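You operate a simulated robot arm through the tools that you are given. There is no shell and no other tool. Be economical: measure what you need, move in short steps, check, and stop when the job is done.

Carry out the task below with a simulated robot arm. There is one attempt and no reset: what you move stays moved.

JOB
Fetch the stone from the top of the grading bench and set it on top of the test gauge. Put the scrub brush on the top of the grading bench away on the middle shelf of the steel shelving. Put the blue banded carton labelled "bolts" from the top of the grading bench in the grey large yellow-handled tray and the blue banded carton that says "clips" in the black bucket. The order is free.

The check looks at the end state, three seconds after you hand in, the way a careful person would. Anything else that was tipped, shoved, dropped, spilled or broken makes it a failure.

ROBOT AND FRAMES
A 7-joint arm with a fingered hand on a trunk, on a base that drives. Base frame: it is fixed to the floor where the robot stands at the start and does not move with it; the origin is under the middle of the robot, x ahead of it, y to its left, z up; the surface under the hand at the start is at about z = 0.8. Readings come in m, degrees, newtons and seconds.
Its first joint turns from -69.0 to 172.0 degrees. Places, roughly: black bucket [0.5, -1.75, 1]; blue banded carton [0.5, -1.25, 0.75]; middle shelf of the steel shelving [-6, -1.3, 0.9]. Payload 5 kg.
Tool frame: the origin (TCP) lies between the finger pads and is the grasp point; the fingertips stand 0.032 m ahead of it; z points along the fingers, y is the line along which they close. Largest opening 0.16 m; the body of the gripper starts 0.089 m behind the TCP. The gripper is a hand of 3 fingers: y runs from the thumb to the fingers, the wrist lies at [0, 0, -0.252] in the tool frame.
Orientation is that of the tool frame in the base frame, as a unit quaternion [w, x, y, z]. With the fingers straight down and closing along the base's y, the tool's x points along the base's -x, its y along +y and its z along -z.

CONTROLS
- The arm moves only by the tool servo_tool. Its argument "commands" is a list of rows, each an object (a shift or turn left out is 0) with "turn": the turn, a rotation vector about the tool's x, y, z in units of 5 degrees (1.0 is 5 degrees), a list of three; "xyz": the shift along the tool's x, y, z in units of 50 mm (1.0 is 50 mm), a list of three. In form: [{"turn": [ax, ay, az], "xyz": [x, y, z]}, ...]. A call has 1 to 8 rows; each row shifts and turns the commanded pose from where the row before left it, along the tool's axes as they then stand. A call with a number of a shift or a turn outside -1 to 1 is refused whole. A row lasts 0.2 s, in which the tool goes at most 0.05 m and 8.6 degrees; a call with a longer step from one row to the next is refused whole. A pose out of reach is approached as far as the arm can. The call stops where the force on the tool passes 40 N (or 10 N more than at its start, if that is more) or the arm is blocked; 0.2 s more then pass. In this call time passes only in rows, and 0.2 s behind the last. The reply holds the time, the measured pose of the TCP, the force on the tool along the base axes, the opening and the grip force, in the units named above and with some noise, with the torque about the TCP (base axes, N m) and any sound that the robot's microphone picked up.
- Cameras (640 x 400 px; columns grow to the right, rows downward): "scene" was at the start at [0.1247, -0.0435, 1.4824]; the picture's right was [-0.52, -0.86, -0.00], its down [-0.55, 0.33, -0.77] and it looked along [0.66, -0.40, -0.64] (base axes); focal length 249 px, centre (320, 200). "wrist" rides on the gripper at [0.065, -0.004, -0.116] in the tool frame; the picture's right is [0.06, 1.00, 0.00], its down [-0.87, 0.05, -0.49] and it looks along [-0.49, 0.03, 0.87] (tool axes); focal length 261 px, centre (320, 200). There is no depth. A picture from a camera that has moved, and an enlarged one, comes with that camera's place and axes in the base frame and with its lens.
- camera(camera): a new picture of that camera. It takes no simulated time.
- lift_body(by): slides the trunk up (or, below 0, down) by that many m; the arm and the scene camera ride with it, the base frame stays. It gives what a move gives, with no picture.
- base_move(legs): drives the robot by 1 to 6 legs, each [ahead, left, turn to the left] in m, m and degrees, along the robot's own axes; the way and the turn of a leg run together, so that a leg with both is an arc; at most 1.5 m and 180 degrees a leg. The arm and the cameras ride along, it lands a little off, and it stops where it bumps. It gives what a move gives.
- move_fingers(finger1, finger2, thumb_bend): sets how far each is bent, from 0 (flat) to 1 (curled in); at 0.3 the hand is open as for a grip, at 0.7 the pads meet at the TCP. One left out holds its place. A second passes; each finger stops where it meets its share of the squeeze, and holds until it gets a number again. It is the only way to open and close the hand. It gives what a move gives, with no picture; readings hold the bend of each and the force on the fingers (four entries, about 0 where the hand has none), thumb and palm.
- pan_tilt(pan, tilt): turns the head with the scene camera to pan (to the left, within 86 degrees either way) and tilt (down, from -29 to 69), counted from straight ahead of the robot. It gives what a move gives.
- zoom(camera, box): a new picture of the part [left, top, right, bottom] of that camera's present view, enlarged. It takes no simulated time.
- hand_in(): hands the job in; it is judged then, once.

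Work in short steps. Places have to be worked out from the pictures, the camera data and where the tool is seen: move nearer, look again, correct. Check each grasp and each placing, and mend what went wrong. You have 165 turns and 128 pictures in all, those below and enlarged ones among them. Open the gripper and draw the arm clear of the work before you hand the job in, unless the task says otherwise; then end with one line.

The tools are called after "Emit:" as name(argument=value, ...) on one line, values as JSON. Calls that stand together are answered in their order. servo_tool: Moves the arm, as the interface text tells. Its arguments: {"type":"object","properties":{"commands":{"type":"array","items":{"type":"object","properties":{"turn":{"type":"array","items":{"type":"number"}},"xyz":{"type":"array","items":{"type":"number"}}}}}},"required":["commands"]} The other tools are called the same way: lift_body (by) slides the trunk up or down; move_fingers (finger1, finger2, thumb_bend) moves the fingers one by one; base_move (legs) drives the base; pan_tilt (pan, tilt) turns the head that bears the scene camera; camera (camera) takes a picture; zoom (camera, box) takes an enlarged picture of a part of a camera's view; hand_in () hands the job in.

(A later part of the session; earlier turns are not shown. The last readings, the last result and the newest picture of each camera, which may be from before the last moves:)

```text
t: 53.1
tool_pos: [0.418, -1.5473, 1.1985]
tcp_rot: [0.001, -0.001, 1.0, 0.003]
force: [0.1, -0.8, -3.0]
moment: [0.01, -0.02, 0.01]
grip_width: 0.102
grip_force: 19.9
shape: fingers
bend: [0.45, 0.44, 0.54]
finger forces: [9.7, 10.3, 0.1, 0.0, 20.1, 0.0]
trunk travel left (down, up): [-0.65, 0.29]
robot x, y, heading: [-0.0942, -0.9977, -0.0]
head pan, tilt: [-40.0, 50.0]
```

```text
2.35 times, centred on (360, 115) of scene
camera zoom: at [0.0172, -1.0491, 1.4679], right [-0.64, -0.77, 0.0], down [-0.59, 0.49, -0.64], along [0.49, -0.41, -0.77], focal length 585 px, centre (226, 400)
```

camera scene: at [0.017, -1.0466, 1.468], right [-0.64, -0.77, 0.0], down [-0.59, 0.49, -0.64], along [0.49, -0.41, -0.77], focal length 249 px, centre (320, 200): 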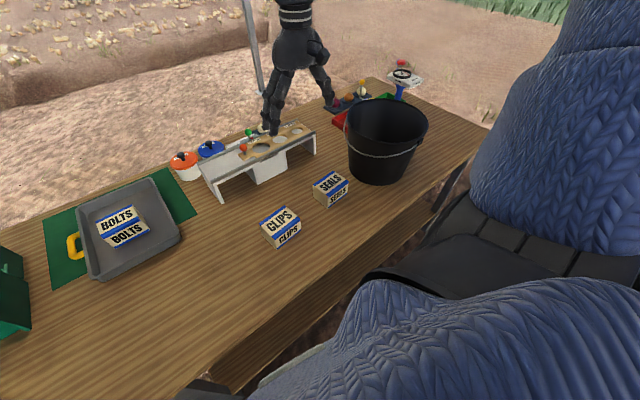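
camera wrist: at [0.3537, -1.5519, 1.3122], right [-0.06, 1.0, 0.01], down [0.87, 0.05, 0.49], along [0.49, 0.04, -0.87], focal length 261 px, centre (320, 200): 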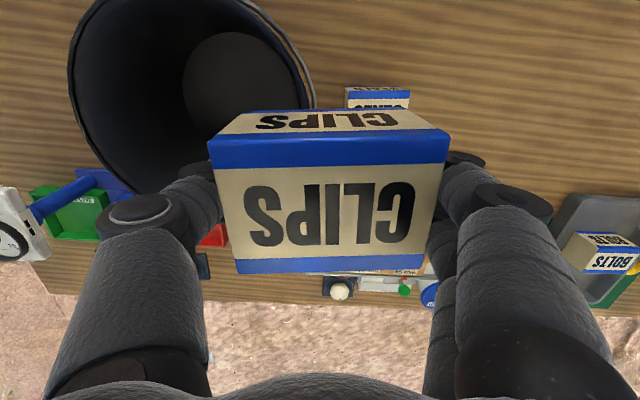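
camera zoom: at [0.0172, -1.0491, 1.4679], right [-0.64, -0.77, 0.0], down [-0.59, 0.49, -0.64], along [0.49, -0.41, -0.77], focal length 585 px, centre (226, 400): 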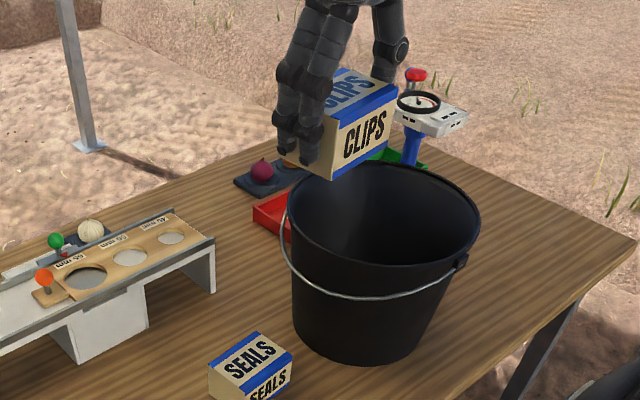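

Bucket floor centre and rim agree on about (0.418, -1.685). I move the carton above it and check again.

Emit:
servo_tool(commands=[{"xyz": [0, -0.92, 0]}, {"xyz": [0, -0.92, 0]}, {"xyz": [0, -0.92, 0]}])

Emit:
camera(camera="wrist")

Emit:
zoom(camera="scene", box=[290, 30, 490, 200])

```text
t: 53.9
tool_pos: [0.4183, -1.6845, 1.1956]
tcp_rot: [0.0, -0.001, 1.0, 0.003]
force: [0.2, -1.5, -3.3]
moment: [-0.01, 0.02, 0.0]
grip_width: 0.1023
grip_force: 20.7
shape: fingers
bend: [0.45, 0.44, 0.54]
finger forces: [9.6, 10.4, 0.0, 0.0, 20.0, 0.1]
trunk travel left (down, up): [-0.65, 0.29]
robot x, y, heading: [-0.0917, -0.9971, -0.0]
head pan, tilt: [-40.0, 50.0]
```

```text
99 pictures are left
camera wrist: at [0.353, -1.6889, 1.3101], right [-0.06, 1.0, 0.01], down [0.87, 0.05, 0.49], along [0.49, 0.04, -0.87], focal length 261 px, centre (320, 200)
```

wrist: 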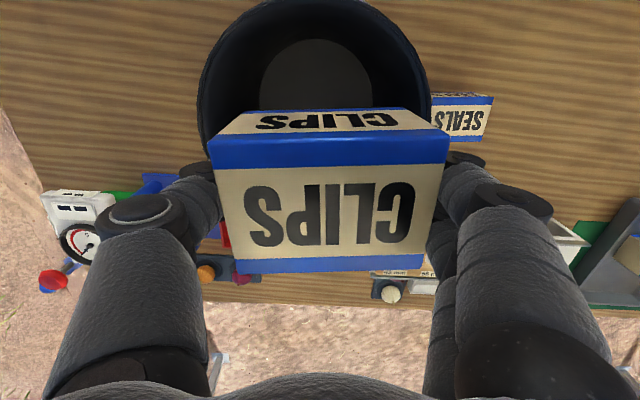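

```text
2.35 times, centred on (390, 115) of scene
camera zoom: at [0.017, -1.0491, 1.4679], right [-0.64, -0.77, 0.0], down [-0.59, 0.49, -0.64], along [0.49, -0.41, -0.77], focal length 585 px, centre (155, 400)
```

zoom: 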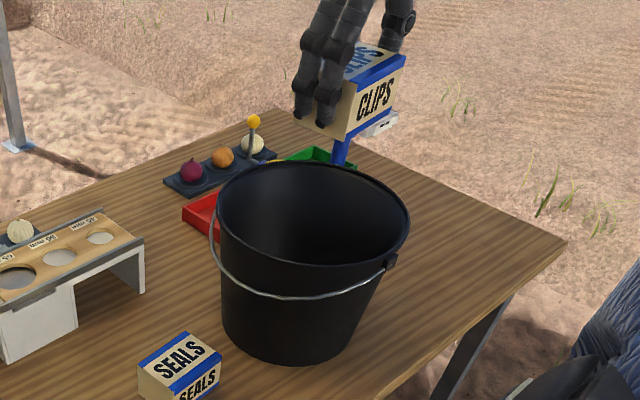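

Centre of the bucket reads (0.436, -1.687); I shift 15 mm outward and start lowering, checking midway.

Emit:
servo_tool(commands=[{"xyz": [-0.32, -0.06, 0]}, {"xyz": [0, 0, 1]}, {"xyz": [0, 0, 1]}, {"xyz": [0, 0, 1]}])

Emit:
camera(camera="wrist")

Emit:
zoom(camera="scene", box=[290, 30, 490, 200])

```text
t: 54.9
tool_pos: [0.4346, -1.6864, 1.0455]
tcp_rot: [-0.001, 0.0, 1.0, 0.003]
force: [-0.1, 0.5, -2.2]
moment: [0.04, 0.02, -0.03]
grip_width: 0.102
grip_force: 20.4
shape: fingers
bend: [0.45, 0.44, 0.54]
finger forces: [9.6, 10.3, 0.0, 0.0, 19.8, 0.1]
trunk travel left (down, up): [-0.65, 0.29]
robot x, y, heading: [-0.0967, -0.9972, 0.0]
head pan, tilt: [-40.0, 50.0]
```

```text
97 pictures are left
camera wrist: at [0.3702, -1.6911, 1.1599], right [-0.06, 1.0, 0.01], down [0.87, 0.05, 0.49], along [0.49, 0.04, -0.87], focal length 261 px, centre (320, 200)
```

wrist: 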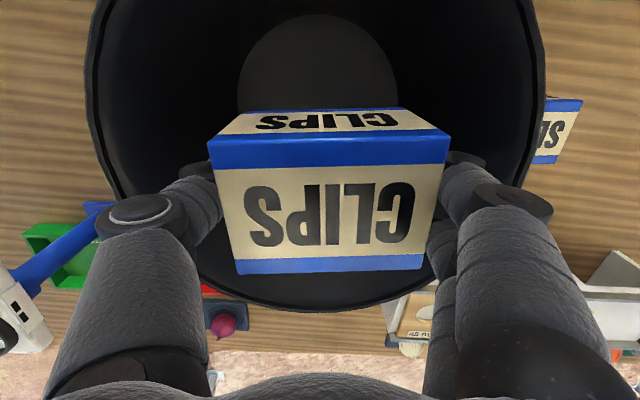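

```text
2.35 times, centred on (390, 115) of scene
camera zoom: at [0.0178, -1.0497, 1.4679], right [-0.64, -0.77, 0.0], down [-0.59, 0.49, -0.64], along [0.49, -0.41, -0.77], focal length 585 px, centre (155, 400)
```

zoom: 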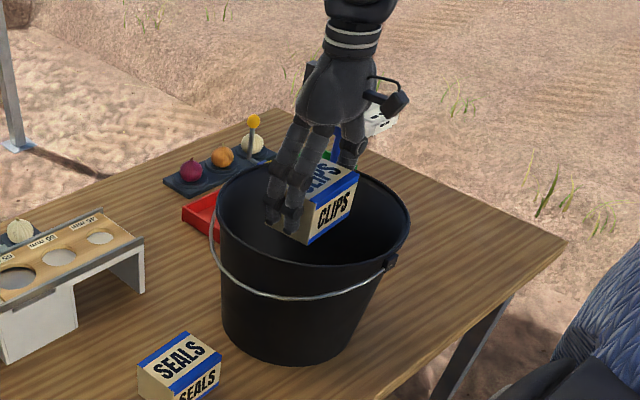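

Centred inside the rim. Continue lowering, stopping just above the floor, then small steps.

Emit:
servo_tool(commands=[{"xyz": [0, 0, 0.9]}, {"xyz": [0, 0, 0.9]}, {"xyz": [0, 0, 0.7]}, {"xyz": [0, 0, 0.6]}, {"xyz": [0, 0, 0.2]}])

Emit:
camera(camera="wrist")

```text
t: 56.1
tool_pos: [0.4335, -1.686, 0.8819]
tcp_rot: [0.0, -0.001, 1.0, 0.001]
force: [-1.2, 0.4, -3.7]
moment: [0.0, 0.0, -0.01]
grip_width: 0.1019
grip_force: 19.9
shape: fingers
bend: [0.45, 0.44, 0.54]
finger forces: [9.6, 10.1, 0.0, 0.0, 19.7, 0.0]
trunk travel left (down, up): [-0.65, 0.29]
robot x, y, heading: [-0.093, -0.9971, 0.1]
head pan, tilt: [-40.0, 50.0]
```

```text
95 pictures are left
camera wrist: at [0.3691, -1.6904, 0.995], right [-0.06, 1.0, 0.0], down [0.87, 0.05, 0.49], along [0.49, 0.03, -0.87], focal length 261 px, centre (320, 200)
```

wrist: 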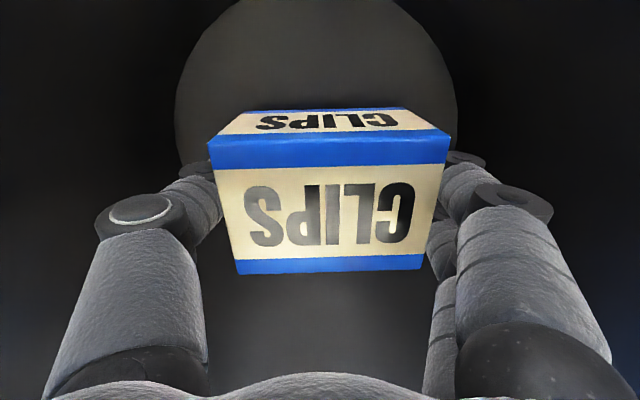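

Clear all round, with the floor just below. Small steps down until contact.

Emit:
servo_tool(commands=[{"xyz": [0, 0, 0.12]}, {"xyz": [0, 0, 0.1]}, {"xyz": [0, 0, 0.08]}, {"xyz": [0, 0, 0.06]}, {"xyz": [0, 0, 0.06]}])

```text
t: 57.3
tool_pos: [0.434, -1.6857, 0.8602]
tcp_rot: [0.001, -0.001, 1.0, 0.002]
force: [-0.2, -0.8, 4.3]
moment: [0.23, 0.02, 0.01]
grip_width: 0.102
grip_force: 20.2
shape: fingers
bend: [0.45, 0.44, 0.54]
finger forces: [9.3, 9.8, 0.0, 0.0, 20.5, 0.0]
trunk travel left (down, up): [-0.65, 0.29]
robot x, y, heading: [-0.0938, -0.9965, -0.0]
head pan, tilt: [-40.0, 50.0]
```

Touching the floor (+4 N). I open partway and rise straight up.

Emit:
move_fingers(finger1=0.39, finger2=0.39, thumb_bend=0.46)

Emit:
servo_tool(commands=[{"xyz": [0, 0, -0.4]}, {"xyz": [0, 0, -0.6]}, {"xyz": [0, 0, -1]}, {"xyz": [0, 0, -1]}, {"xyz": [0, 0, -1]}, {"xyz": [0, 0, -1]}, {"xyz": [0, 0, -1]}, {"xyz": [0, 0, -1]}])

Emit:
camera(camera="wrist")

Emit:
camera(camera="scene")

```text
t: 58.3
tool_pos: [0.4351, -1.686, 0.8611]
tcp_rot: [-0.001, -0.001, 1.0, 0.002]
force: [0.8, 0.2, 0.0]
moment: [0.0, 0.02, -0.02]
grip_width: 0.1171
grip_force: 0.3
shape: fingers
bend: [0.39, 0.39, 0.46]
finger forces: [0.0, 0.2, 0.1, 0.0, 0.0, 0.1]
trunk travel left (down, up): [-0.65, 0.29]
robot x, y, heading: [-0.0971, -0.9981, 0.2]
head pan, tilt: [-40.0, 50.0]
```

```text
t: 60.1
tool_pos: [0.4334, -1.6852, 1.2126]
tcp_rot: [0.001, -0.001, 1.0, 0.0]
force: [0.7, 0.4, 0.5]
moment: [0.0, -0.02, -0.03]
grip_width: 0.1174
grip_force: 0.1
shape: fingers
bend: [0.39, 0.39, 0.46]
finger forces: [0.1, 0.1, 0.0, 0.1, 0.1, 0.0]
trunk travel left (down, up): [-0.65, 0.29]
robot x, y, heading: [-0.0936, -1.0001, 0.0]
head pan, tilt: [-40.0, 50.0]
```

```text
94 pictures are left
camera wrist: at [0.3681, -1.6896, 1.3264], right [-0.06, 1.0, 0.0], down [0.87, 0.05, 0.49], along [0.49, 0.03, -0.87], focal length 261 px, centre (320, 200)
```

wrist: 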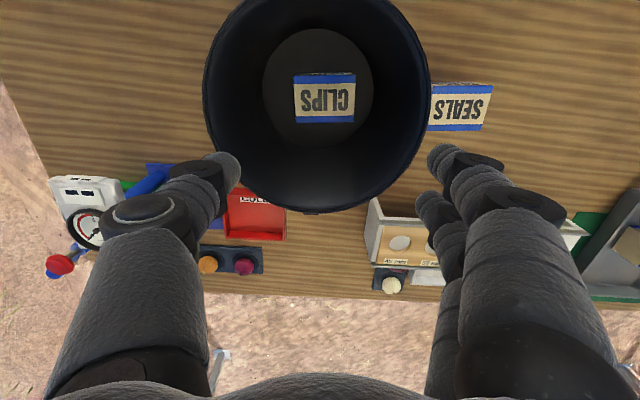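

```text
93 pictures are left
camera scene: at [0.0162, -1.0453, 1.468], right [-0.64, -0.77, 0.0], down [-0.59, 0.49, -0.64], along [0.49, -0.41, -0.77], focal length 249 px, centre (320, 200)
```

scene: 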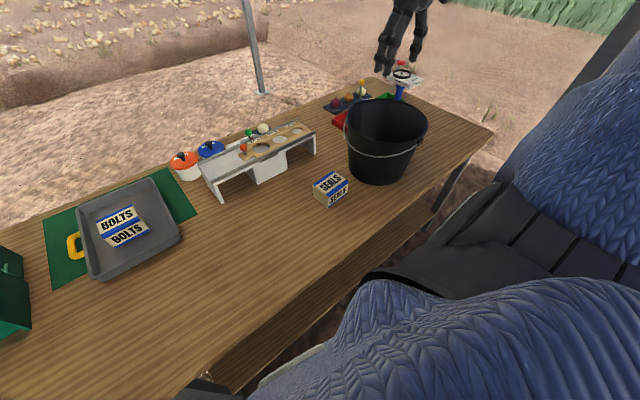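

Clips sits flat in the bucket and seals is untouched. Next the stone: I drive 1.35 m left so that stone and gauge (about (0.585, 0.01)) lie right-ahead of the robot.

Emit:
move_fingers(finger1=0.3, finger2=0.3, thumb_bend=0.3)

Emit:
base_move(legs=[[0, 0.7, 0], [0, 0.65, 0]])

Emit:
pan_tilt(pan=-30, tilt=48)

Emit:
camera(camera="scene")

Emit:
camera(camera="wrist")

```text
t: 61.1
tool_pos: [0.4336, -1.6875, 1.2103]
tcp_rot: [0.0, -0.001, 1.0, 0.002]
force: [-0.6, -0.2, 0.6]
moment: [0.01, -0.02, -0.05]
grip_width: 0.1676
grip_force: 0.1
shape: fingers
bend: [0.3, 0.3, 0.3]
finger forces: [0.0, 0.0, 0.1, 0.0, 0.0, 0.0]
trunk travel left (down, up): [-0.65, 0.29]
robot x, y, heading: [-0.0903, -0.9999, 0.1]
head pan, tilt: [-40.0, 50.0]
```

```text
t: 68.1
tool_pos: [0.4346, -0.3485, 1.2116]
tcp_rot: [0.001, -0.003, 1.0, 0.001]
force: [-0.2, 0.3, 0.7]
moment: [-0.01, 0.0, -0.03]
grip_width: 0.1673
grip_force: 0.2
shape: fingers
bend: [0.3, 0.3, 0.3]
finger forces: [0.0, 0.0, 0.0, 0.0, 0.0, 0.0]
trunk travel left (down, up): [-0.65, 0.29]
robot x, y, heading: [-0.0927, 0.338, 0.1]
head pan, tilt: [-40.0, 50.0]
```

```text
t: 68.8
tool_pos: [0.4347, -0.3499, 1.2098]
tcp_rot: [-0.001, -0.004, 1.0, 0.002]
force: [-0.6, -1.1, 0.2]
moment: [0.05, -0.02, 0.0]
grip_width: 0.1674
grip_force: 0.1
shape: fingers
bend: [0.3, 0.3, 0.3]
finger forces: [0.0, 0.1, 0.0, 0.0, 0.1, 0.0]
trunk travel left (down, up): [-0.65, 0.29]
robot x, y, heading: [-0.0935, 0.3381, 0.5]
head pan, tilt: [-30.0, 48.0]
```

```text
92 pictures are left
camera scene: at [0.0241, 0.2985, 1.4707], right [-0.5, -0.87, 0.0], down [-0.65, 0.37, -0.67], along [0.58, -0.33, -0.74], focal length 249 px, centre (320, 200)
```

scene: 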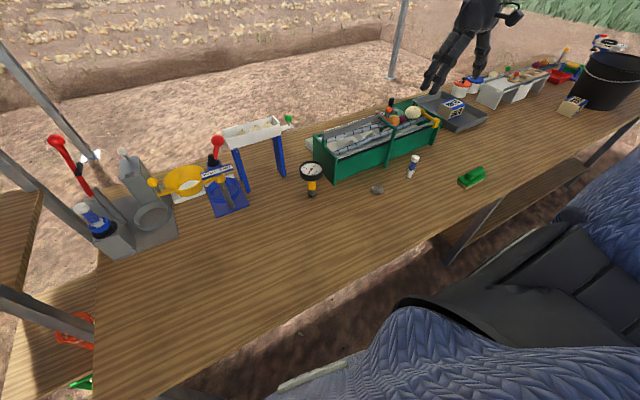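

```text
91 pictures are left
camera wrist: at [0.3694, -0.3545, 1.3247], right [-0.07, 1.0, 0.0], down [0.87, 0.06, 0.49], along [0.49, 0.04, -0.87], focal length 261 px, centre (320, 200)
```

wrist: 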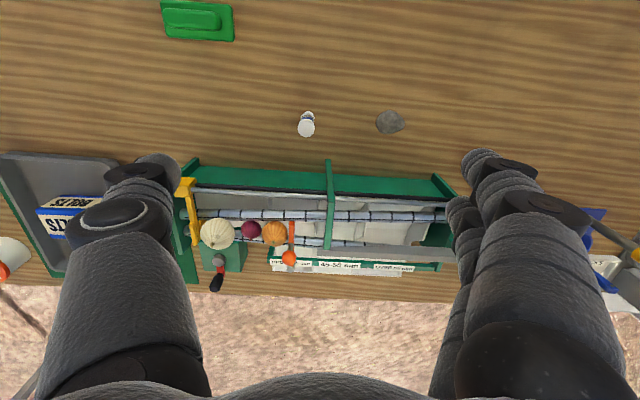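

The stone is at about (0.477, -0.208), with the small bottle 16 cm away on the thumb side. I go above the stone with the hand partly closed.

Emit:
servo_tool(commands=[{"xyz": [-0.29, 0.94, 0]}, {"xyz": [-0.29, 0.94, 0]}, {"xyz": [-0.28, 0.94, 0]}, {"xyz": [0, 0, 1]}, {"xyz": [0, 0, 1]}, {"xyz": [0, 0, 1]}, {"xyz": [0, 0, 1]}])

Emit:
move_fingers(finger1=0.42, finger2=0.42, thumb_bend=0.42)

Emit:
camera(camera="wrist")

Emit:
zoom(camera="scene", box=[270, 130, 450, 230])

```text
t: 70.4
tool_pos: [0.4785, -0.2068, 1.0084]
tcp_rot: [0.0, -0.004, 1.0, 0.002]
force: [0.6, 0.0, 0.2]
moment: [0.02, 0.03, 0.01]
grip_width: 0.1677
grip_force: 0.1
shape: fingers
bend: [0.3, 0.3, 0.3]
finger forces: [0.0, 0.1, 0.1, 0.0, 0.1, 0.0]
trunk travel left (down, up): [-0.65, 0.29]
robot x, y, heading: [-0.097, 0.3365, 0.3]
head pan, tilt: [-30.0, 48.0]
```

```text
t: 71.4
tool_pos: [0.4774, -0.2069, 1.0108]
tcp_rot: [0.0, -0.002, 1.0, 0.002]
force: [-0.1, 0.8, 0.0]
moment: [0.02, 0.02, 0.05]
grip_width: 0.1208
grip_force: 0.0
shape: fingers
bend: [0.42, 0.42, 0.42]
finger forces: [0.1, 0.0, 0.0, 0.1, 0.1, 0.0]
trunk travel left (down, up): [-0.65, 0.29]
robot x, y, heading: [-0.0969, 0.3318, 0.3]
head pan, tilt: [-30.0, 48.0]
```

```text
90 pictures are left
camera wrist: at [0.4128, -0.2107, 1.1257], right [-0.07, 1.0, 0.0], down [0.87, 0.06, 0.49], along [0.49, 0.04, -0.87], focal length 261 px, centre (320, 200)
```

wrist: 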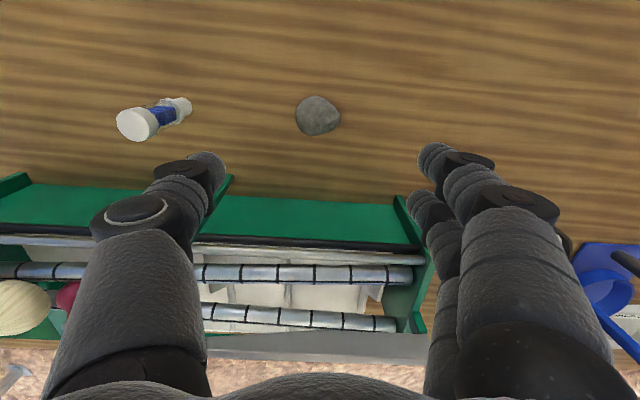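

```text
3.56 times, centred on (360, 180) of scene
camera zoom: at [0.0241, 0.2989, 1.4707], right [-0.5, -0.87, 0.0], down [-0.65, 0.37, -0.67], along [0.58, -0.33, -0.74], focal length 884 px, centre (178, 271)
```

zoom: 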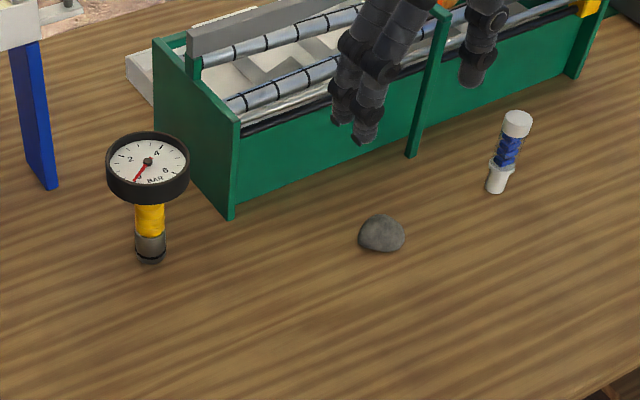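

The stone is right under the TCP, about 5 cm wide and 3.5 cm tall. I pre-close to about 8 cm and descend to TCP z≈0.86 for a look.

Emit:
move_fingers(finger1=0.52, finger2=0.52, thumb_bend=0.52)

Emit:
servo_tool(commands=[{"xyz": [0.04, 0, 1]}, {"xyz": [0, 0, 1]}, {"xyz": [0, 0, 0.9]}])

Emit:
camera(camera="wrist")

Emit:
zoom(camera="scene", box=[320, 130, 440, 210])

```text
t: 72.4
tool_pos: [0.479, -0.2044, 1.0107]
tcp_rot: [0.0, -0.003, 1.0, 0.002]
force: [0.2, 0.1, -0.1]
moment: [0.04, -0.05, -0.02]
grip_width: 0.0799
grip_force: 0.2
shape: fingers
bend: [0.52, 0.52, 0.52]
finger forces: [0.0, 0.1, 0.1, 0.0, 0.1, 0.0]
trunk travel left (down, up): [-0.65, 0.29]
robot x, y, heading: [-0.0954, 0.3356, 0.3]
head pan, tilt: [-30.0, 48.0]
```

```text
t: 73.2
tool_pos: [0.4748, -0.208, 0.864]
tcp_rot: [0.0, -0.001, 1.0, 0.002]
force: [-0.8, 0.3, -0.1]
moment: [0.02, 0.05, -0.02]
grip_width: 0.08
grip_force: 0.1
shape: fingers
bend: [0.52, 0.52, 0.52]
finger forces: [0.1, 0.0, 0.0, 0.0, 0.0, 0.1]
trunk travel left (down, up): [-0.65, 0.29]
robot x, y, heading: [-0.099, 0.337, 0.2]
head pan, tilt: [-30.0, 48.0]
```

```text
88 pictures are left
camera wrist: at [0.4101, -0.2122, 0.9796], right [-0.07, 1.0, 0.0], down [0.87, 0.06, 0.49], along [0.49, 0.04, -0.87], focal length 261 px, centre (320, 200)
```

wrist: 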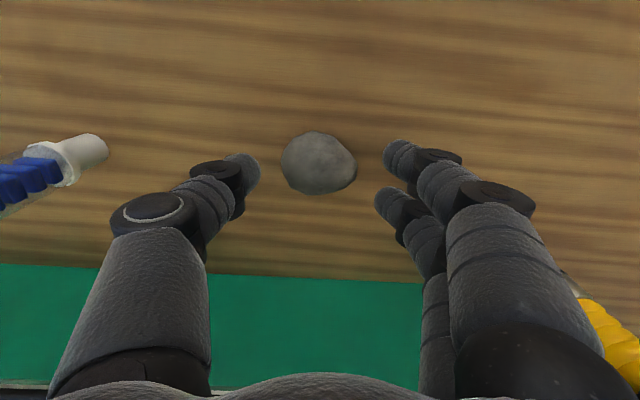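

```text
5.00 times, centred on (380, 170) of scene
camera zoom: at [0.0254, 0.2977, 1.4707], right [-0.5, -0.87, 0.0], down [-0.65, 0.37, -0.67], along [0.58, -0.33, -0.74], focal length 1243 px, centre (20, 350)
```

zoom: 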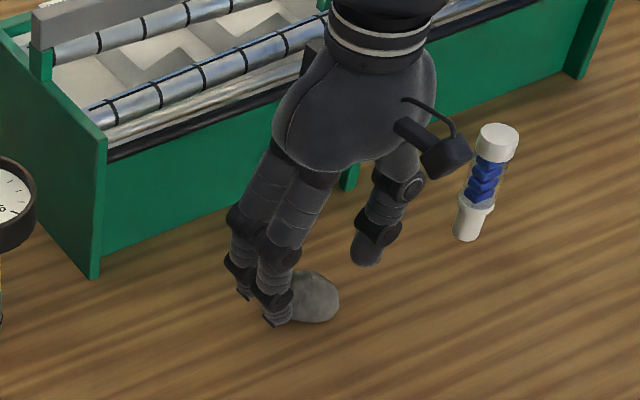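

Stone well between the fingers, at (0.469, -0.208). I lower about 2 cm more in small steps.

Emit:
servo_tool(commands=[{"xyz": [0.1, 0, 0.2]}, {"xyz": [0, 0, 0.1]}, {"xyz": [0, 0, 0.1]}])

Emit:
zoom(camera="scene", box=[340, 150, 420, 210])

```text
t: 74.0
tool_pos: [0.4708, -0.207, 0.8458]
tcp_rot: [0.0, -0.003, 1.0, 0.002]
force: [-0.5, -0.9, 0.3]
moment: [0.02, 0.03, -0.02]
grip_width: 0.0794
grip_force: 0.0
shape: fingers
bend: [0.52, 0.52, 0.52]
finger forces: [0.1, 0.1, 0.1, 0.0, 0.1, 0.0]
trunk travel left (down, up): [-0.65, 0.29]
robot x, y, heading: [-0.0947, 0.3411, 0.4]
head pan, tilt: [-30.0, 48.0]
```

```text
6.67 times, centred on (380, 180) of scene
camera zoom: at [0.0245, 0.2984, 1.4707], right [-0.5, -0.87, 0.0], down [-0.65, 0.37, -0.67], along [0.58, -0.33, -0.74], focal length 1658 px, centre (-80, 333)
```

zoom: 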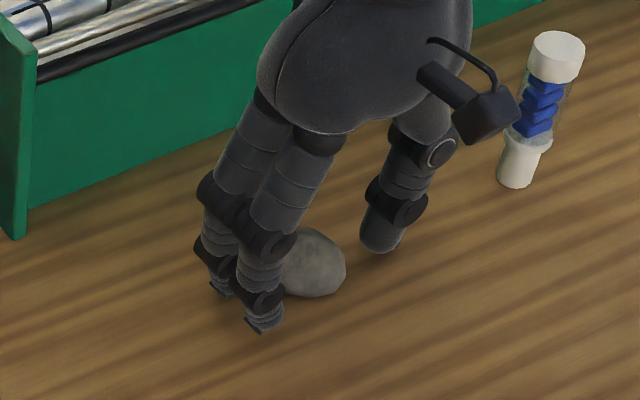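

Still just above the bench. I go 4 mm lower and close on the stone.

Emit:
servo_tool(commands=[{"xyz": [0, 0, 0.08]}])

Emit:
move_fingers(finger1=0.7, finger2=0.7, thumb_bend=0.7)

Emit:
camera(camera="wrist")

```text
t: 74.4
tool_pos: [0.4696, -0.2064, 0.843]
tcp_rot: [0.0, -0.002, 1.0, 0.002]
force: [-0.5, -1.4, -0.4]
moment: [-0.01, 0.0, -0.02]
grip_width: 0.0798
grip_force: 0.0
shape: fingers
bend: [0.52, 0.52, 0.52]
finger forces: [0.0, 0.0, 0.0, 0.0, 0.0, 0.0]
trunk travel left (down, up): [-0.65, 0.29]
robot x, y, heading: [-0.0979, 0.3392, 0.5]
head pan, tilt: [-30.0, 48.0]
```

```text
t: 75.4
tool_pos: [0.4705, -0.2078, 0.842]
tcp_rot: [-0.001, -0.003, 1.0, 0.002]
force: [-1.2, -0.3, 1.4]
moment: [0.02, 0.03, -0.02]
grip_width: 0.027
grip_force: 10.8
shape: fingers
bend: [0.69, 0.58, 0.66]
finger forces: [2.1, 9.6, 0.1, 0.0, 9.3, 0.0]
trunk travel left (down, up): [-0.65, 0.29]
robot x, y, heading: [-0.0942, 0.3367, 0.3]
head pan, tilt: [-30.0, 48.0]
```

```text
85 pictures are left
camera wrist: at [0.4046, -0.2118, 0.9568], right [-0.07, 1.0, 0.0], down [0.87, 0.06, 0.49], along [0.49, 0.04, -0.87], focal length 261 px, centre (320, 200)
```

wrist: 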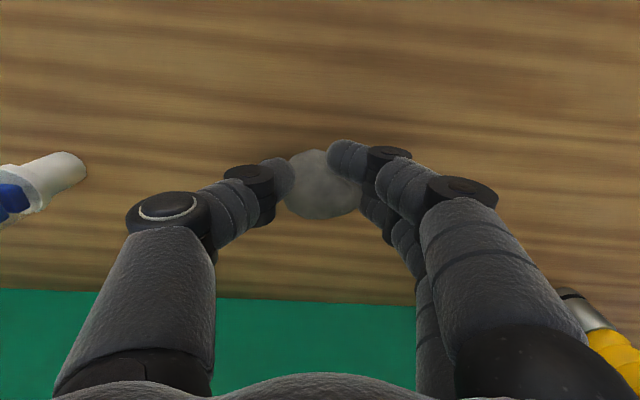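

The stone is gripped mostly between thumb and finger 2. I lift a bit and check how firmly it is held.

Emit:
servo_tool(commands=[{"xyz": [0, 0, -0.3]}, {"xyz": [0, 0, -0.5]}])

Emit:
camera(camera="wrist")

Emit:
zoom(camera="scene", box=[340, 140, 420, 200])

```text
t: 76.0
tool_pos: [0.4702, -0.2068, 0.8823]
tcp_rot: [0.0, -0.002, 1.0, 0.002]
force: [-0.1, -0.7, -1.3]
moment: [0.01, -0.04, 0.03]
grip_width: 0.0265
grip_force: 9.7
shape: fingers
bend: [0.69, 0.58, 0.66]
finger forces: [1.7, 9.3, 0.0, 0.1, 8.5, 0.0]
trunk travel left (down, up): [-0.65, 0.29]
robot x, y, heading: [-0.0987, 0.3368, 0.2]
head pan, tilt: [-30.0, 48.0]
```

```text
84 pictures are left
camera wrist: at [0.4048, -0.2116, 0.9969], right [-0.07, 1.0, 0.0], down [0.87, 0.06, 0.49], along [0.49, 0.04, -0.87], focal length 261 px, centre (320, 200)
```

wrist: 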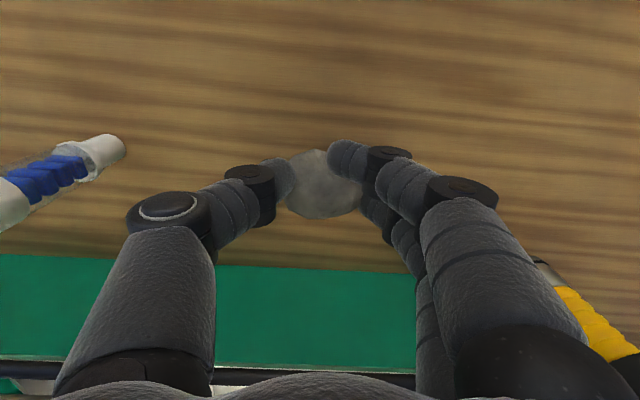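

```text
6.67 times, centred on (380, 170) of scene
camera zoom: at [0.0237, 0.2992, 1.4707], right [-0.5, -0.87, 0.0], down [-0.65, 0.37, -0.67], along [0.58, -0.33, -0.74], focal length 1658 px, centre (-80, 400)
```

zoom: 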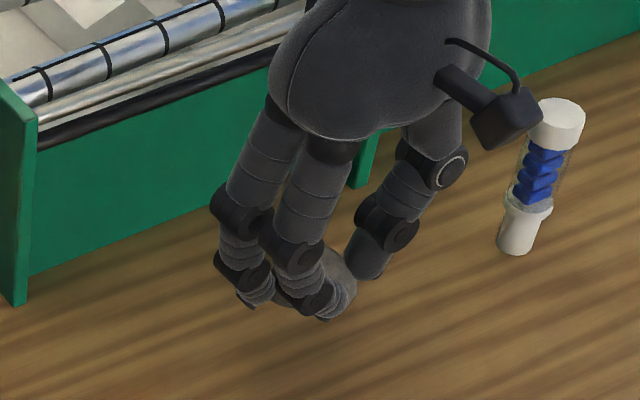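

The stone is held steadily. I raise it to z≈1.06 and bring it short of the gauge, at about (0.50, 0.01), to look at the dial.

Emit:
servo_tool(commands=[{"xyz": [0, 0, -0.9]}, {"xyz": [0, 0, -0.9]}, {"xyz": [0, 0, -0.9]}, {"xyz": [0, 0, -0.9]}])

Emit:
servo_tool(commands=[{"xyz": [-0.12, 0.87, 0]}, {"xyz": [-0.12, 0.87, 0]}, {"xyz": [-0.12, 0.87, 0]}, {"xyz": [-0.12, 0.87, 0]}, {"xyz": [-0.12, 0.87, 0]}])

Emit:
camera(camera="wrist")

Emit:
zoom(camera="scene", box=[220, 80, 400, 220])

```text
t: 77.0
tool_pos: [0.4683, -0.2065, 1.0634]
tcp_rot: [0.0, -0.003, 1.0, 0.0]
force: [0.0, -0.1, -2.0]
moment: [-0.02, -0.01, 0.02]
grip_width: 0.0263
grip_force: 9.2
shape: fingers
bend: [0.69, 0.58, 0.66]
finger forces: [1.4, 9.2, 0.1, 0.1, 8.4, 0.0]
trunk travel left (down, up): [-0.65, 0.29]
robot x, y, heading: [-0.0921, 0.3417, 0.5]
head pan, tilt: [-30.0, 48.0]
```

```text
t: 78.2
tool_pos: [0.4988, 0.0117, 1.0627]
tcp_rot: [-0.001, -0.002, 1.0, 0.002]
force: [0.4, 0.1, -2.1]
moment: [-0.03, 0.06, 0.0]
grip_width: 0.026
grip_force: 9.3
shape: fingers
bend: [0.69, 0.58, 0.66]
finger forces: [1.2, 9.1, 0.1, 0.1, 8.1, 0.1]
trunk travel left (down, up): [-0.65, 0.29]
robot x, y, heading: [-0.093, 0.3353, 0.1]
head pan, tilt: [-30.0, 48.0]
```

```text
82 pictures are left
camera wrist: at [0.4344, 0.0061, 1.1775], right [-0.07, 1.0, 0.0], down [0.87, 0.06, 0.49], along [0.49, 0.03, -0.87], focal length 261 px, centre (320, 200)
```

wrist: 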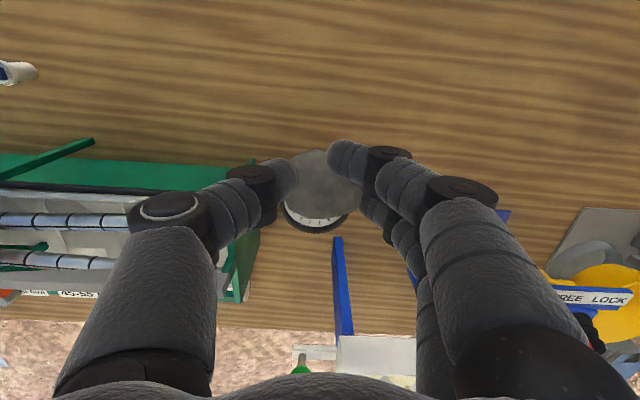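

```text
2.86 times, centred on (310, 150) of scene
camera zoom: at [0.0252, 0.3007, 1.4707], right [-0.5, -0.87, 0.0], down [-0.65, 0.37, -0.67], along [0.58, -0.33, -0.74], focal length 710 px, centre (349, 343)
```

zoom: 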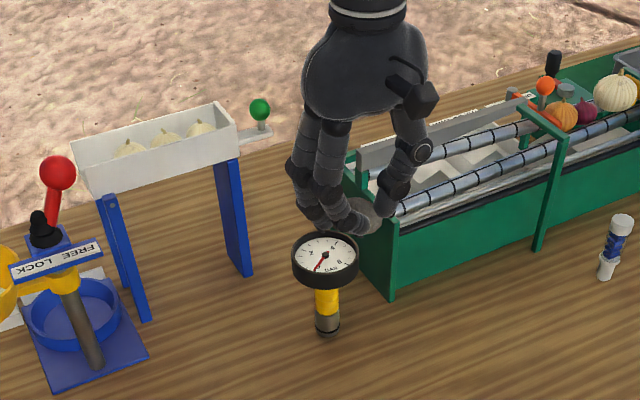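

Dial centre computes to (0.585, 0.013), top z about 0.92. I move over it and lower to about 2 cm above contact.

Emit:
servo_tool(commands=[{"xyz": [-0.86, 0.01, 0]}, {"xyz": [-0.86, 0.01, 0]}, {"xyz": [0, 0, 0.6]}, {"xyz": [0, 0, 0.6]}, {"xyz": [0, 0, 0.3]}])

Emit:
camera(camera="wrist")

Emit:
zoom(camera="scene", box=[260, 120, 360, 200])

```text
t: 79.4
tool_pos: [0.5852, 0.0112, 0.9868]
tcp_rot: [0.0, -0.003, 1.0, 0.001]
force: [-0.1, 0.6, -1.3]
moment: [0.02, -0.01, -0.01]
grip_width: 0.0255
grip_force: 9.3
shape: fingers
bend: [0.69, 0.58, 0.66]
finger forces: [1.0, 8.9, 0.0, 0.0, 8.0, 0.1]
trunk travel left (down, up): [-0.65, 0.29]
robot x, y, heading: [-0.0941, 0.3319, 0.1]
head pan, tilt: [-30.0, 48.0]
```

```text
80 pictures are left
camera wrist: at [0.5198, 0.0066, 1.1018], right [-0.07, 1.0, 0.0], down [0.87, 0.06, 0.49], along [0.49, 0.04, -0.87], focal length 261 px, centre (320, 200)
```

wrist: 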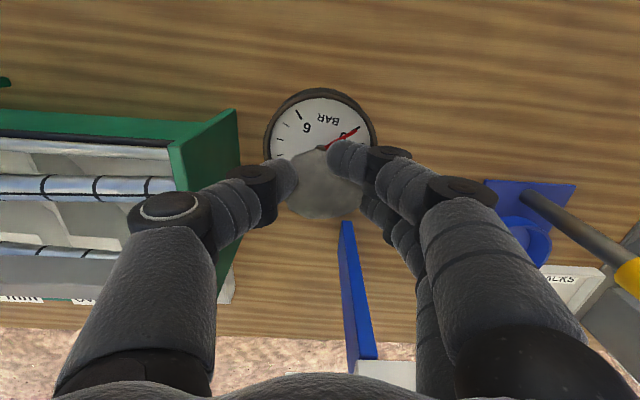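

```text
5.00 times, centred on (310, 160) of scene
camera zoom: at [0.0245, 0.2986, 1.4707], right [-0.5, -0.87, 0.0], down [-0.65, 0.37, -0.67], along [0.58, -0.33, -0.74], focal length 1243 px, centre (370, 400)
```

zoom: 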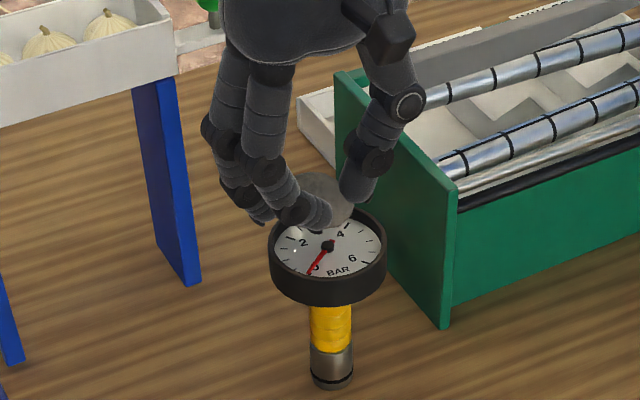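

The dial centre is at x≈0.578, so I shift 7 mm back and lower in small steps until contact.

Emit:
servo_tool(commands=[{"xyz": [0.14, 0.01, 0]}, {"xyz": [0, 0, 0.12]}, {"xyz": [0, 0, 0.06]}, {"xyz": [0, 0, 0.04]}])

Emit:
zoom(camera="scene", box=[270, 130, 350, 190])

Emit:
camera(camera="wrist")

```text
t: 80.4
tool_pos: [0.5792, 0.0118, 0.9755]
tcp_rot: [0.001, -0.003, 1.0, 0.002]
force: [0.2, 0.2, -2.9]
moment: [-0.02, 0.03, 0.02]
grip_width: 0.0252
grip_force: 9.1
shape: fingers
bend: [0.69, 0.58, 0.66]
finger forces: [1.0, 8.9, 0.0, 0.0, 7.9, 0.0]
trunk travel left (down, up): [-0.65, 0.29]
robot x, y, heading: [-0.0942, 0.3353, 0.3]
head pan, tilt: [-30.0, 48.0]
```

```text
6.67 times, centred on (310, 160) of scene
camera zoom: at [0.0248, 0.2989, 1.4707], right [-0.5, -0.87, 0.0], down [-0.65, 0.37, -0.67], along [0.58, -0.33, -0.74], focal length 1658 px, centre (387, 467)
```

zoom: 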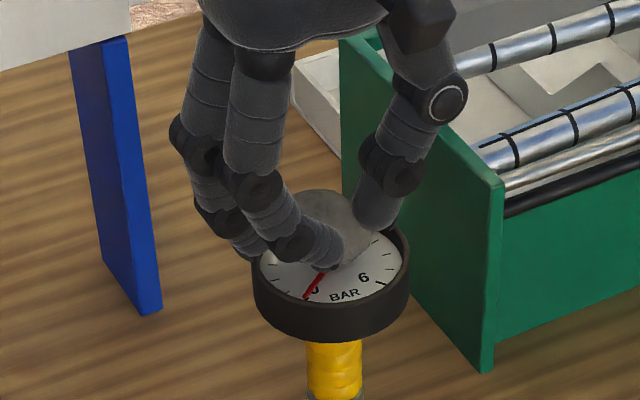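

```text
77 pictures are left
camera wrist: at [0.5127, 0.0073, 1.0907], right [-0.07, 1.0, 0.0], down [0.87, 0.06, 0.49], along [0.49, 0.04, -0.87], focal length 261 px, centre (320, 200)
```

wrist: 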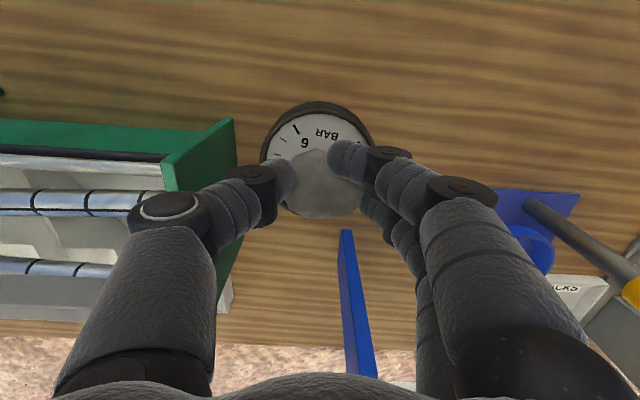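

Well centred. Continue down in 2 mm steps.

Emit:
servo_tool(commands=[{"xyz": [0.03, 0, 0.05]}, {"xyz": [0, 0, 0.05]}])

Emit:
servo_tool(commands=[{"xyz": [0, 0, 0.04]}])

Emit:
zoom(camera="scene", box=[270, 130, 350, 190])

```text
t: 81.0
tool_pos: [0.5773, 0.0123, 0.9739]
tcp_rot: [0.001, -0.002, 1.0, 0.002]
force: [1.0, -1.5, 17.7]
moment: [0.0, -0.12, 0.0]
grip_width: 0.0247
grip_force: 15.9
shape: fingers
bend: [0.69, 0.58, 0.67]
finger forces: [3.3, 12.1, 0.1, 0.0, 16.3, 0.1]
trunk travel left (down, up): [-0.65, 0.29]
robot x, y, heading: [-0.0964, 0.3365, 0.3]
head pan, tilt: [-30.0, 48.0]
```

```text
t: 81.4
tool_pos: [0.5756, 0.0134, 0.9726]
tcp_rot: [0.002, -0.002, 1.0, 0.001]
force: [2.1, -1.9, 32.2]
moment: [-0.03, -0.23, -0.02]
grip_width: 0.024
grip_force: 20.8
shape: fingers
bend: [0.7, 0.59, 0.68]
finger forces: [4.9, 14.5, 0.0, 0.1, 22.9, 0.1]
trunk travel left (down, up): [-0.65, 0.29]
robot x, y, heading: [-0.0967, 0.3345, 0.1]
head pan, tilt: [-30.0, 48.0]
```

```text
6.67 times, centred on (310, 160) of scene
camera zoom: at [0.0222, 0.2998, 1.4714], right [-0.5, -0.87, 0.0], down [-0.64, 0.37, -0.67], along [0.58, -0.33, -0.74], focal length 1658 px, centre (387, 467)
```

zoom: 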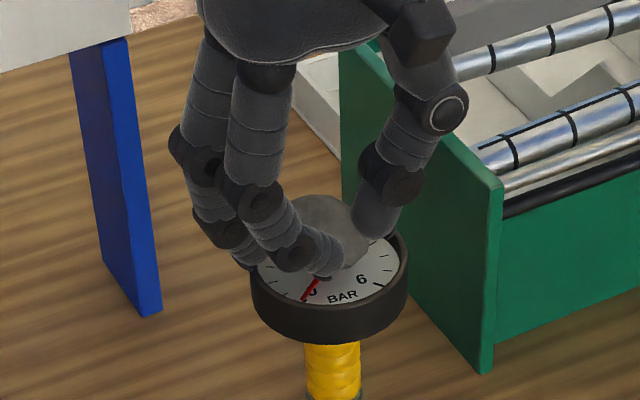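

Contact reached with a bit too much push; I relax upward until the force is small.

Emit:
servo_tool(commands=[{"xyz": [0, 0, -0.06]}])

Emit:
servo_tool(commands=[{"xyz": [0, 0, -0.02]}])

```text
t: 81.8
tool_pos: [0.5751, 0.0122, 0.9725]
tcp_rot: [-0.001, -0.002, 1.0, 0.002]
force: [1.7, -1.4, 17.7]
moment: [0.05, -0.15, -0.03]
grip_width: 0.0242
grip_force: 16.8
shape: fingers
bend: [0.69, 0.59, 0.68]
finger forces: [3.1, 13.5, 0.0, 0.0, 16.3, 0.0]
trunk travel left (down, up): [-0.65, 0.29]
robot x, y, heading: [-0.0948, 0.3322, 0.2]
head pan, tilt: [-30.0, 48.0]
```

```text
t: 82.2
tool_pos: [0.5747, 0.0112, 0.9735]
tcp_rot: [0.0, -0.002, 1.0, 0.002]
force: [1.8, -1.2, 9.5]
moment: [0.0, -0.07, 0.01]
grip_width: 0.0248
grip_force: 13.3
shape: fingers
bend: [0.69, 0.59, 0.68]
finger forces: [2.0, 11.5, 0.1, 0.1, 12.4, 0.0]
trunk travel left (down, up): [-0.65, 0.29]
robot x, y, heading: [-0.101, 0.3393, 0.3]
head pan, tilt: [-30.0, 48.0]
```

One more small relief, then a gentle opening.

Emit:
servo_tool(commands=[{"xyz": [0, 0, -0.02]}])

Emit:
move_fingers(finger1=0.62, finger2=0.55, thumb_bend=0.63)

Emit:
camera(camera="wrist")

Emit:
zoom(camera="scene", box=[270, 130, 350, 190])

```text
t: 82.6
tool_pos: [0.5756, 0.0125, 0.9748]
tcp_rot: [-0.001, -0.003, 1.0, 0.002]
force: [0.4, -0.1, 2.5]
moment: [0.04, -0.09, -0.02]
grip_width: 0.0241
grip_force: 10.4
shape: fingers
bend: [0.69, 0.58, 0.67]
finger forces: [1.5, 9.8, 0.1, 0.0, 9.3, 0.1]
trunk travel left (down, up): [-0.65, 0.29]
robot x, y, heading: [-0.0983, 0.336, 0.3]
head pan, tilt: [-30.0, 48.0]
```

```text
t: 83.6
tool_pos: [0.5747, 0.0125, 0.9751]
tcp_rot: [0.0, -0.002, 1.0, 0.002]
force: [-0.2, -0.7, 1.7]
moment: [-0.04, 0.0, 0.02]
grip_width: 0.0376
grip_force: 0.8
shape: fingers
bend: [0.62, 0.55, 0.63]
finger forces: [0.1, 0.0, 0.0, 0.0, 1.4, 0.1]
trunk travel left (down, up): [-0.65, 0.29]
robot x, y, heading: [-0.0925, 0.3369, 0.3]
head pan, tilt: [-30.0, 48.0]
```

```text
75 pictures are left
camera wrist: at [0.5105, 0.0075, 1.0893], right [-0.07, 1.0, 0.0], down [0.87, 0.06, 0.49], along [0.49, 0.04, -0.87], focal length 261 px, centre (320, 200)
```

wrist: 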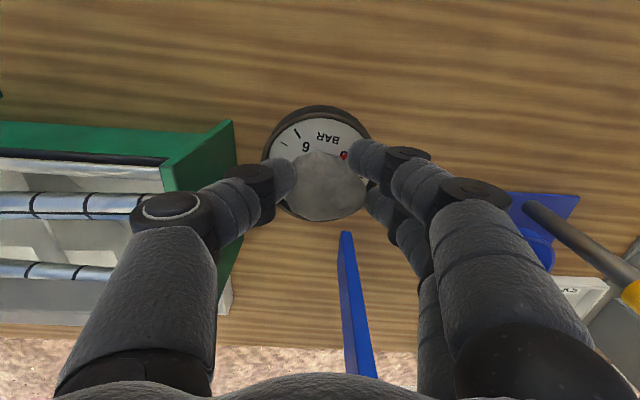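

```text
6.67 times, centred on (310, 160) of scene
camera zoom: at [0.0242, 0.2989, 1.4707], right [-0.5, -0.87, 0.0], down [-0.65, 0.37, -0.67], along [0.58, -0.33, -0.74], focal length 1658 px, centre (387, 467)
```

zoom: 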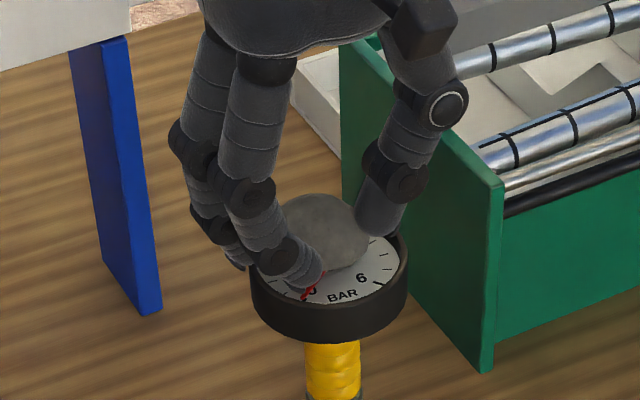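

The stone rests on the dial, with the thumb still lightly touching. I open the thumb and fingers a bit more.

Emit:
move_fingers(finger1=0.56, finger2=0.52, thumb_bend=0.57)

Emit:
camera(camera="wrist")

Emit:
zoom(camera="scene", box=[270, 130, 350, 190])

```text
t: 84.6
tool_pos: [0.5747, 0.0115, 0.9739]
tcp_rot: [0.0, -0.003, 1.0, 0.002]
force: [-0.3, 0.4, -0.4]
moment: [-0.02, -0.01, 0.02]
grip_width: 0.0624
grip_force: 0.0
shape: fingers
bend: [0.56, 0.52, 0.56]
finger forces: [0.0, 0.0, 0.0, 0.1, 0.0, 0.1]
trunk travel left (down, up): [-0.65, 0.29]
robot x, y, heading: [-0.0964, 0.3369, 0.3]
head pan, tilt: [-30.0, 48.0]
```

```text
73 pictures are left
camera wrist: at [0.5106, 0.0075, 1.0892], right [-0.07, 1.0, 0.0], down [0.87, 0.06, 0.49], along [0.49, 0.04, -0.87], focal length 261 px, centre (320, 200)
```

wrist: 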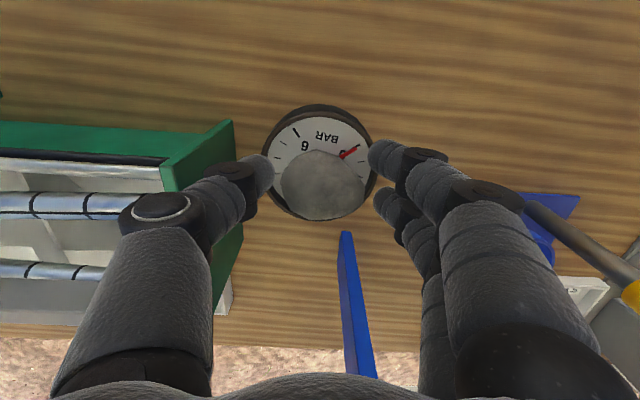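

```text
6.67 times, centred on (310, 160) of scene
camera zoom: at [0.0243, 0.2989, 1.4707], right [-0.5, -0.87, 0.0], down [-0.65, 0.37, -0.67], along [0.58, -0.33, -0.74], focal length 1658 px, centre (387, 467)
```

zoom: 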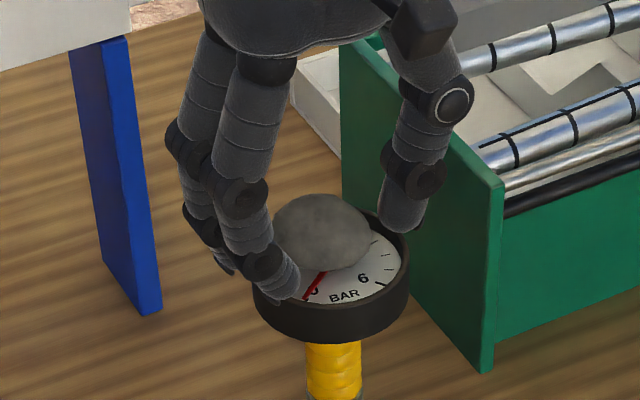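

The stone sits free on the dial. I open slightly more and rise straight up.

Emit:
move_fingers(finger1=0.5, finger2=0.48, thumb_bend=0.5)

Emit:
servo_tool(commands=[{"xyz": [0, 0, -0.4]}, {"xyz": [0, 0, -0.8]}, {"xyz": [0, 0, -1]}, {"xyz": [0, 0, -1]}, {"xyz": [0, 0, -1]}, {"xyz": [0, 0, -1]}])

Emit:
camera(camera="wrist")

Emit:
zoom(camera="scene", box=[230, 110, 390, 220])

```text
t: 85.6
tool_pos: [0.5751, 0.012, 0.9755]
tcp_rot: [0.0, -0.003, 1.0, 0.002]
force: [0.4, 0.8, -0.9]
moment: [0.02, -0.03, -0.04]
grip_width: 0.0865
grip_force: 0.0
shape: fingers
bend: [0.5, 0.48, 0.5]
finger forces: [0.0, 0.0, 0.0, 0.0, 0.0, 0.0]
trunk travel left (down, up): [-0.65, 0.29]
robot x, y, heading: [-0.0965, 0.3373, 0.2]
head pan, tilt: [-30.0, 48.0]
```

```text
t: 87.0
tool_pos: [0.5755, 0.0112, 1.237]
tcp_rot: [0.0, -0.003, 1.0, 0.002]
force: [0.0, -0.1, -0.1]
moment: [-0.01, 0.0, 0.01]
grip_width: 0.0868
grip_force: 0.2
shape: fingers
bend: [0.5, 0.48, 0.5]
finger forces: [0.1, 0.0, 0.0, 0.0, 0.1, 0.0]
trunk travel left (down, up): [-0.65, 0.29]
robot x, y, heading: [-0.0962, 0.3378, 0.3]
head pan, tilt: [-30.0, 48.0]
```

```text
71 pictures are left
camera wrist: at [0.5103, 0.0065, 1.3508], right [-0.07, 1.0, 0.0], down [0.87, 0.06, 0.49], along [0.49, 0.04, -0.87], focal length 261 px, centre (320, 200)
```

wrist: 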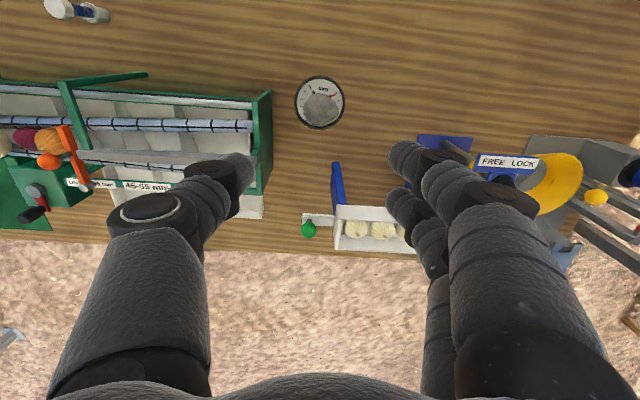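

```text
3.64 times, centred on (310, 165) of scene
camera zoom: at [0.0234, 0.2993, 1.4707], right [-0.5, -0.87, 0.0], down [-0.65, 0.37, -0.67], along [0.58, -0.33, -0.74], focal length 904 px, centre (356, 327)
```

zoom: 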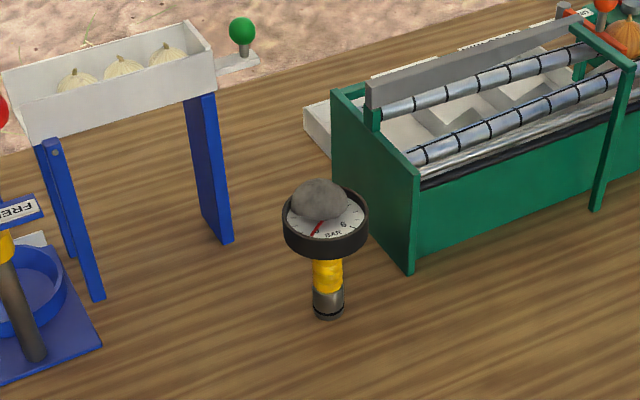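

The stone sits on the gauge. Before picking up the brush I want to see the shelf: I back off, turn right about 60°, and look behind.

Emit:
base_move(legs=[[-0.6, 0, 0], [0, -0.4, 0], [0, 0, -60]])

Emit:
pan_tilt(pan=-86, tilt=15)

Emit:
camera(camera="scene")

```text
t: 95.1
tool_pos: [-0.6377, -0.8095, 1.2357]
tcp_rot: [0.001, 0.499, 0.866, 0.002]
force: [-0.6, 1.4, 0.4]
moment: [0.01, -0.02, -0.03]
grip_width: 0.0867
grip_force: 0.0
shape: fingers
bend: [0.5, 0.48, 0.5]
finger forces: [0.0, 0.0, 0.1, 0.0, 0.0, 0.0]
trunk travel left (down, up): [-0.65, 0.29]
robot x, y, heading: [-0.6881, -0.0623, -59.8]
head pan, tilt: [-30.0, 48.0]
```

```text
t: 96.4
tool_pos: [-0.6365, -0.8089, 1.2356]
tcp_rot: [0.0, 0.499, 0.867, 0.002]
force: [-0.6, -0.4, -0.3]
moment: [0.0, -0.01, 0.01]
grip_width: 0.0867
grip_force: 0.0
shape: fingers
bend: [0.5, 0.48, 0.5]
finger forces: [0.0, 0.0, 0.0, 0.1, 0.1, 0.1]
trunk travel left (down, up): [-0.65, 0.29]
robot x, y, heading: [-0.6854, -0.0629, -59.8]
head pan, tilt: [-85.9, 15.0]
```

```text
69 pictures are left
camera scene: at [-0.7386, -0.1587, 1.5217], right [-0.56, 0.83, 0.0], down [0.21, 0.15, -0.97], along [-0.8, -0.54, -0.26], focal length 249 px, centre (320, 200)
```

scene: 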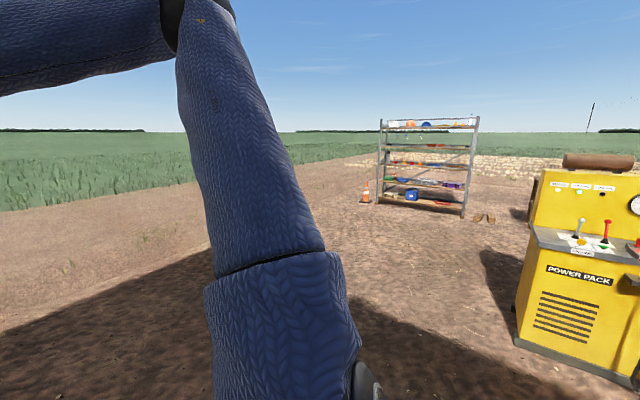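

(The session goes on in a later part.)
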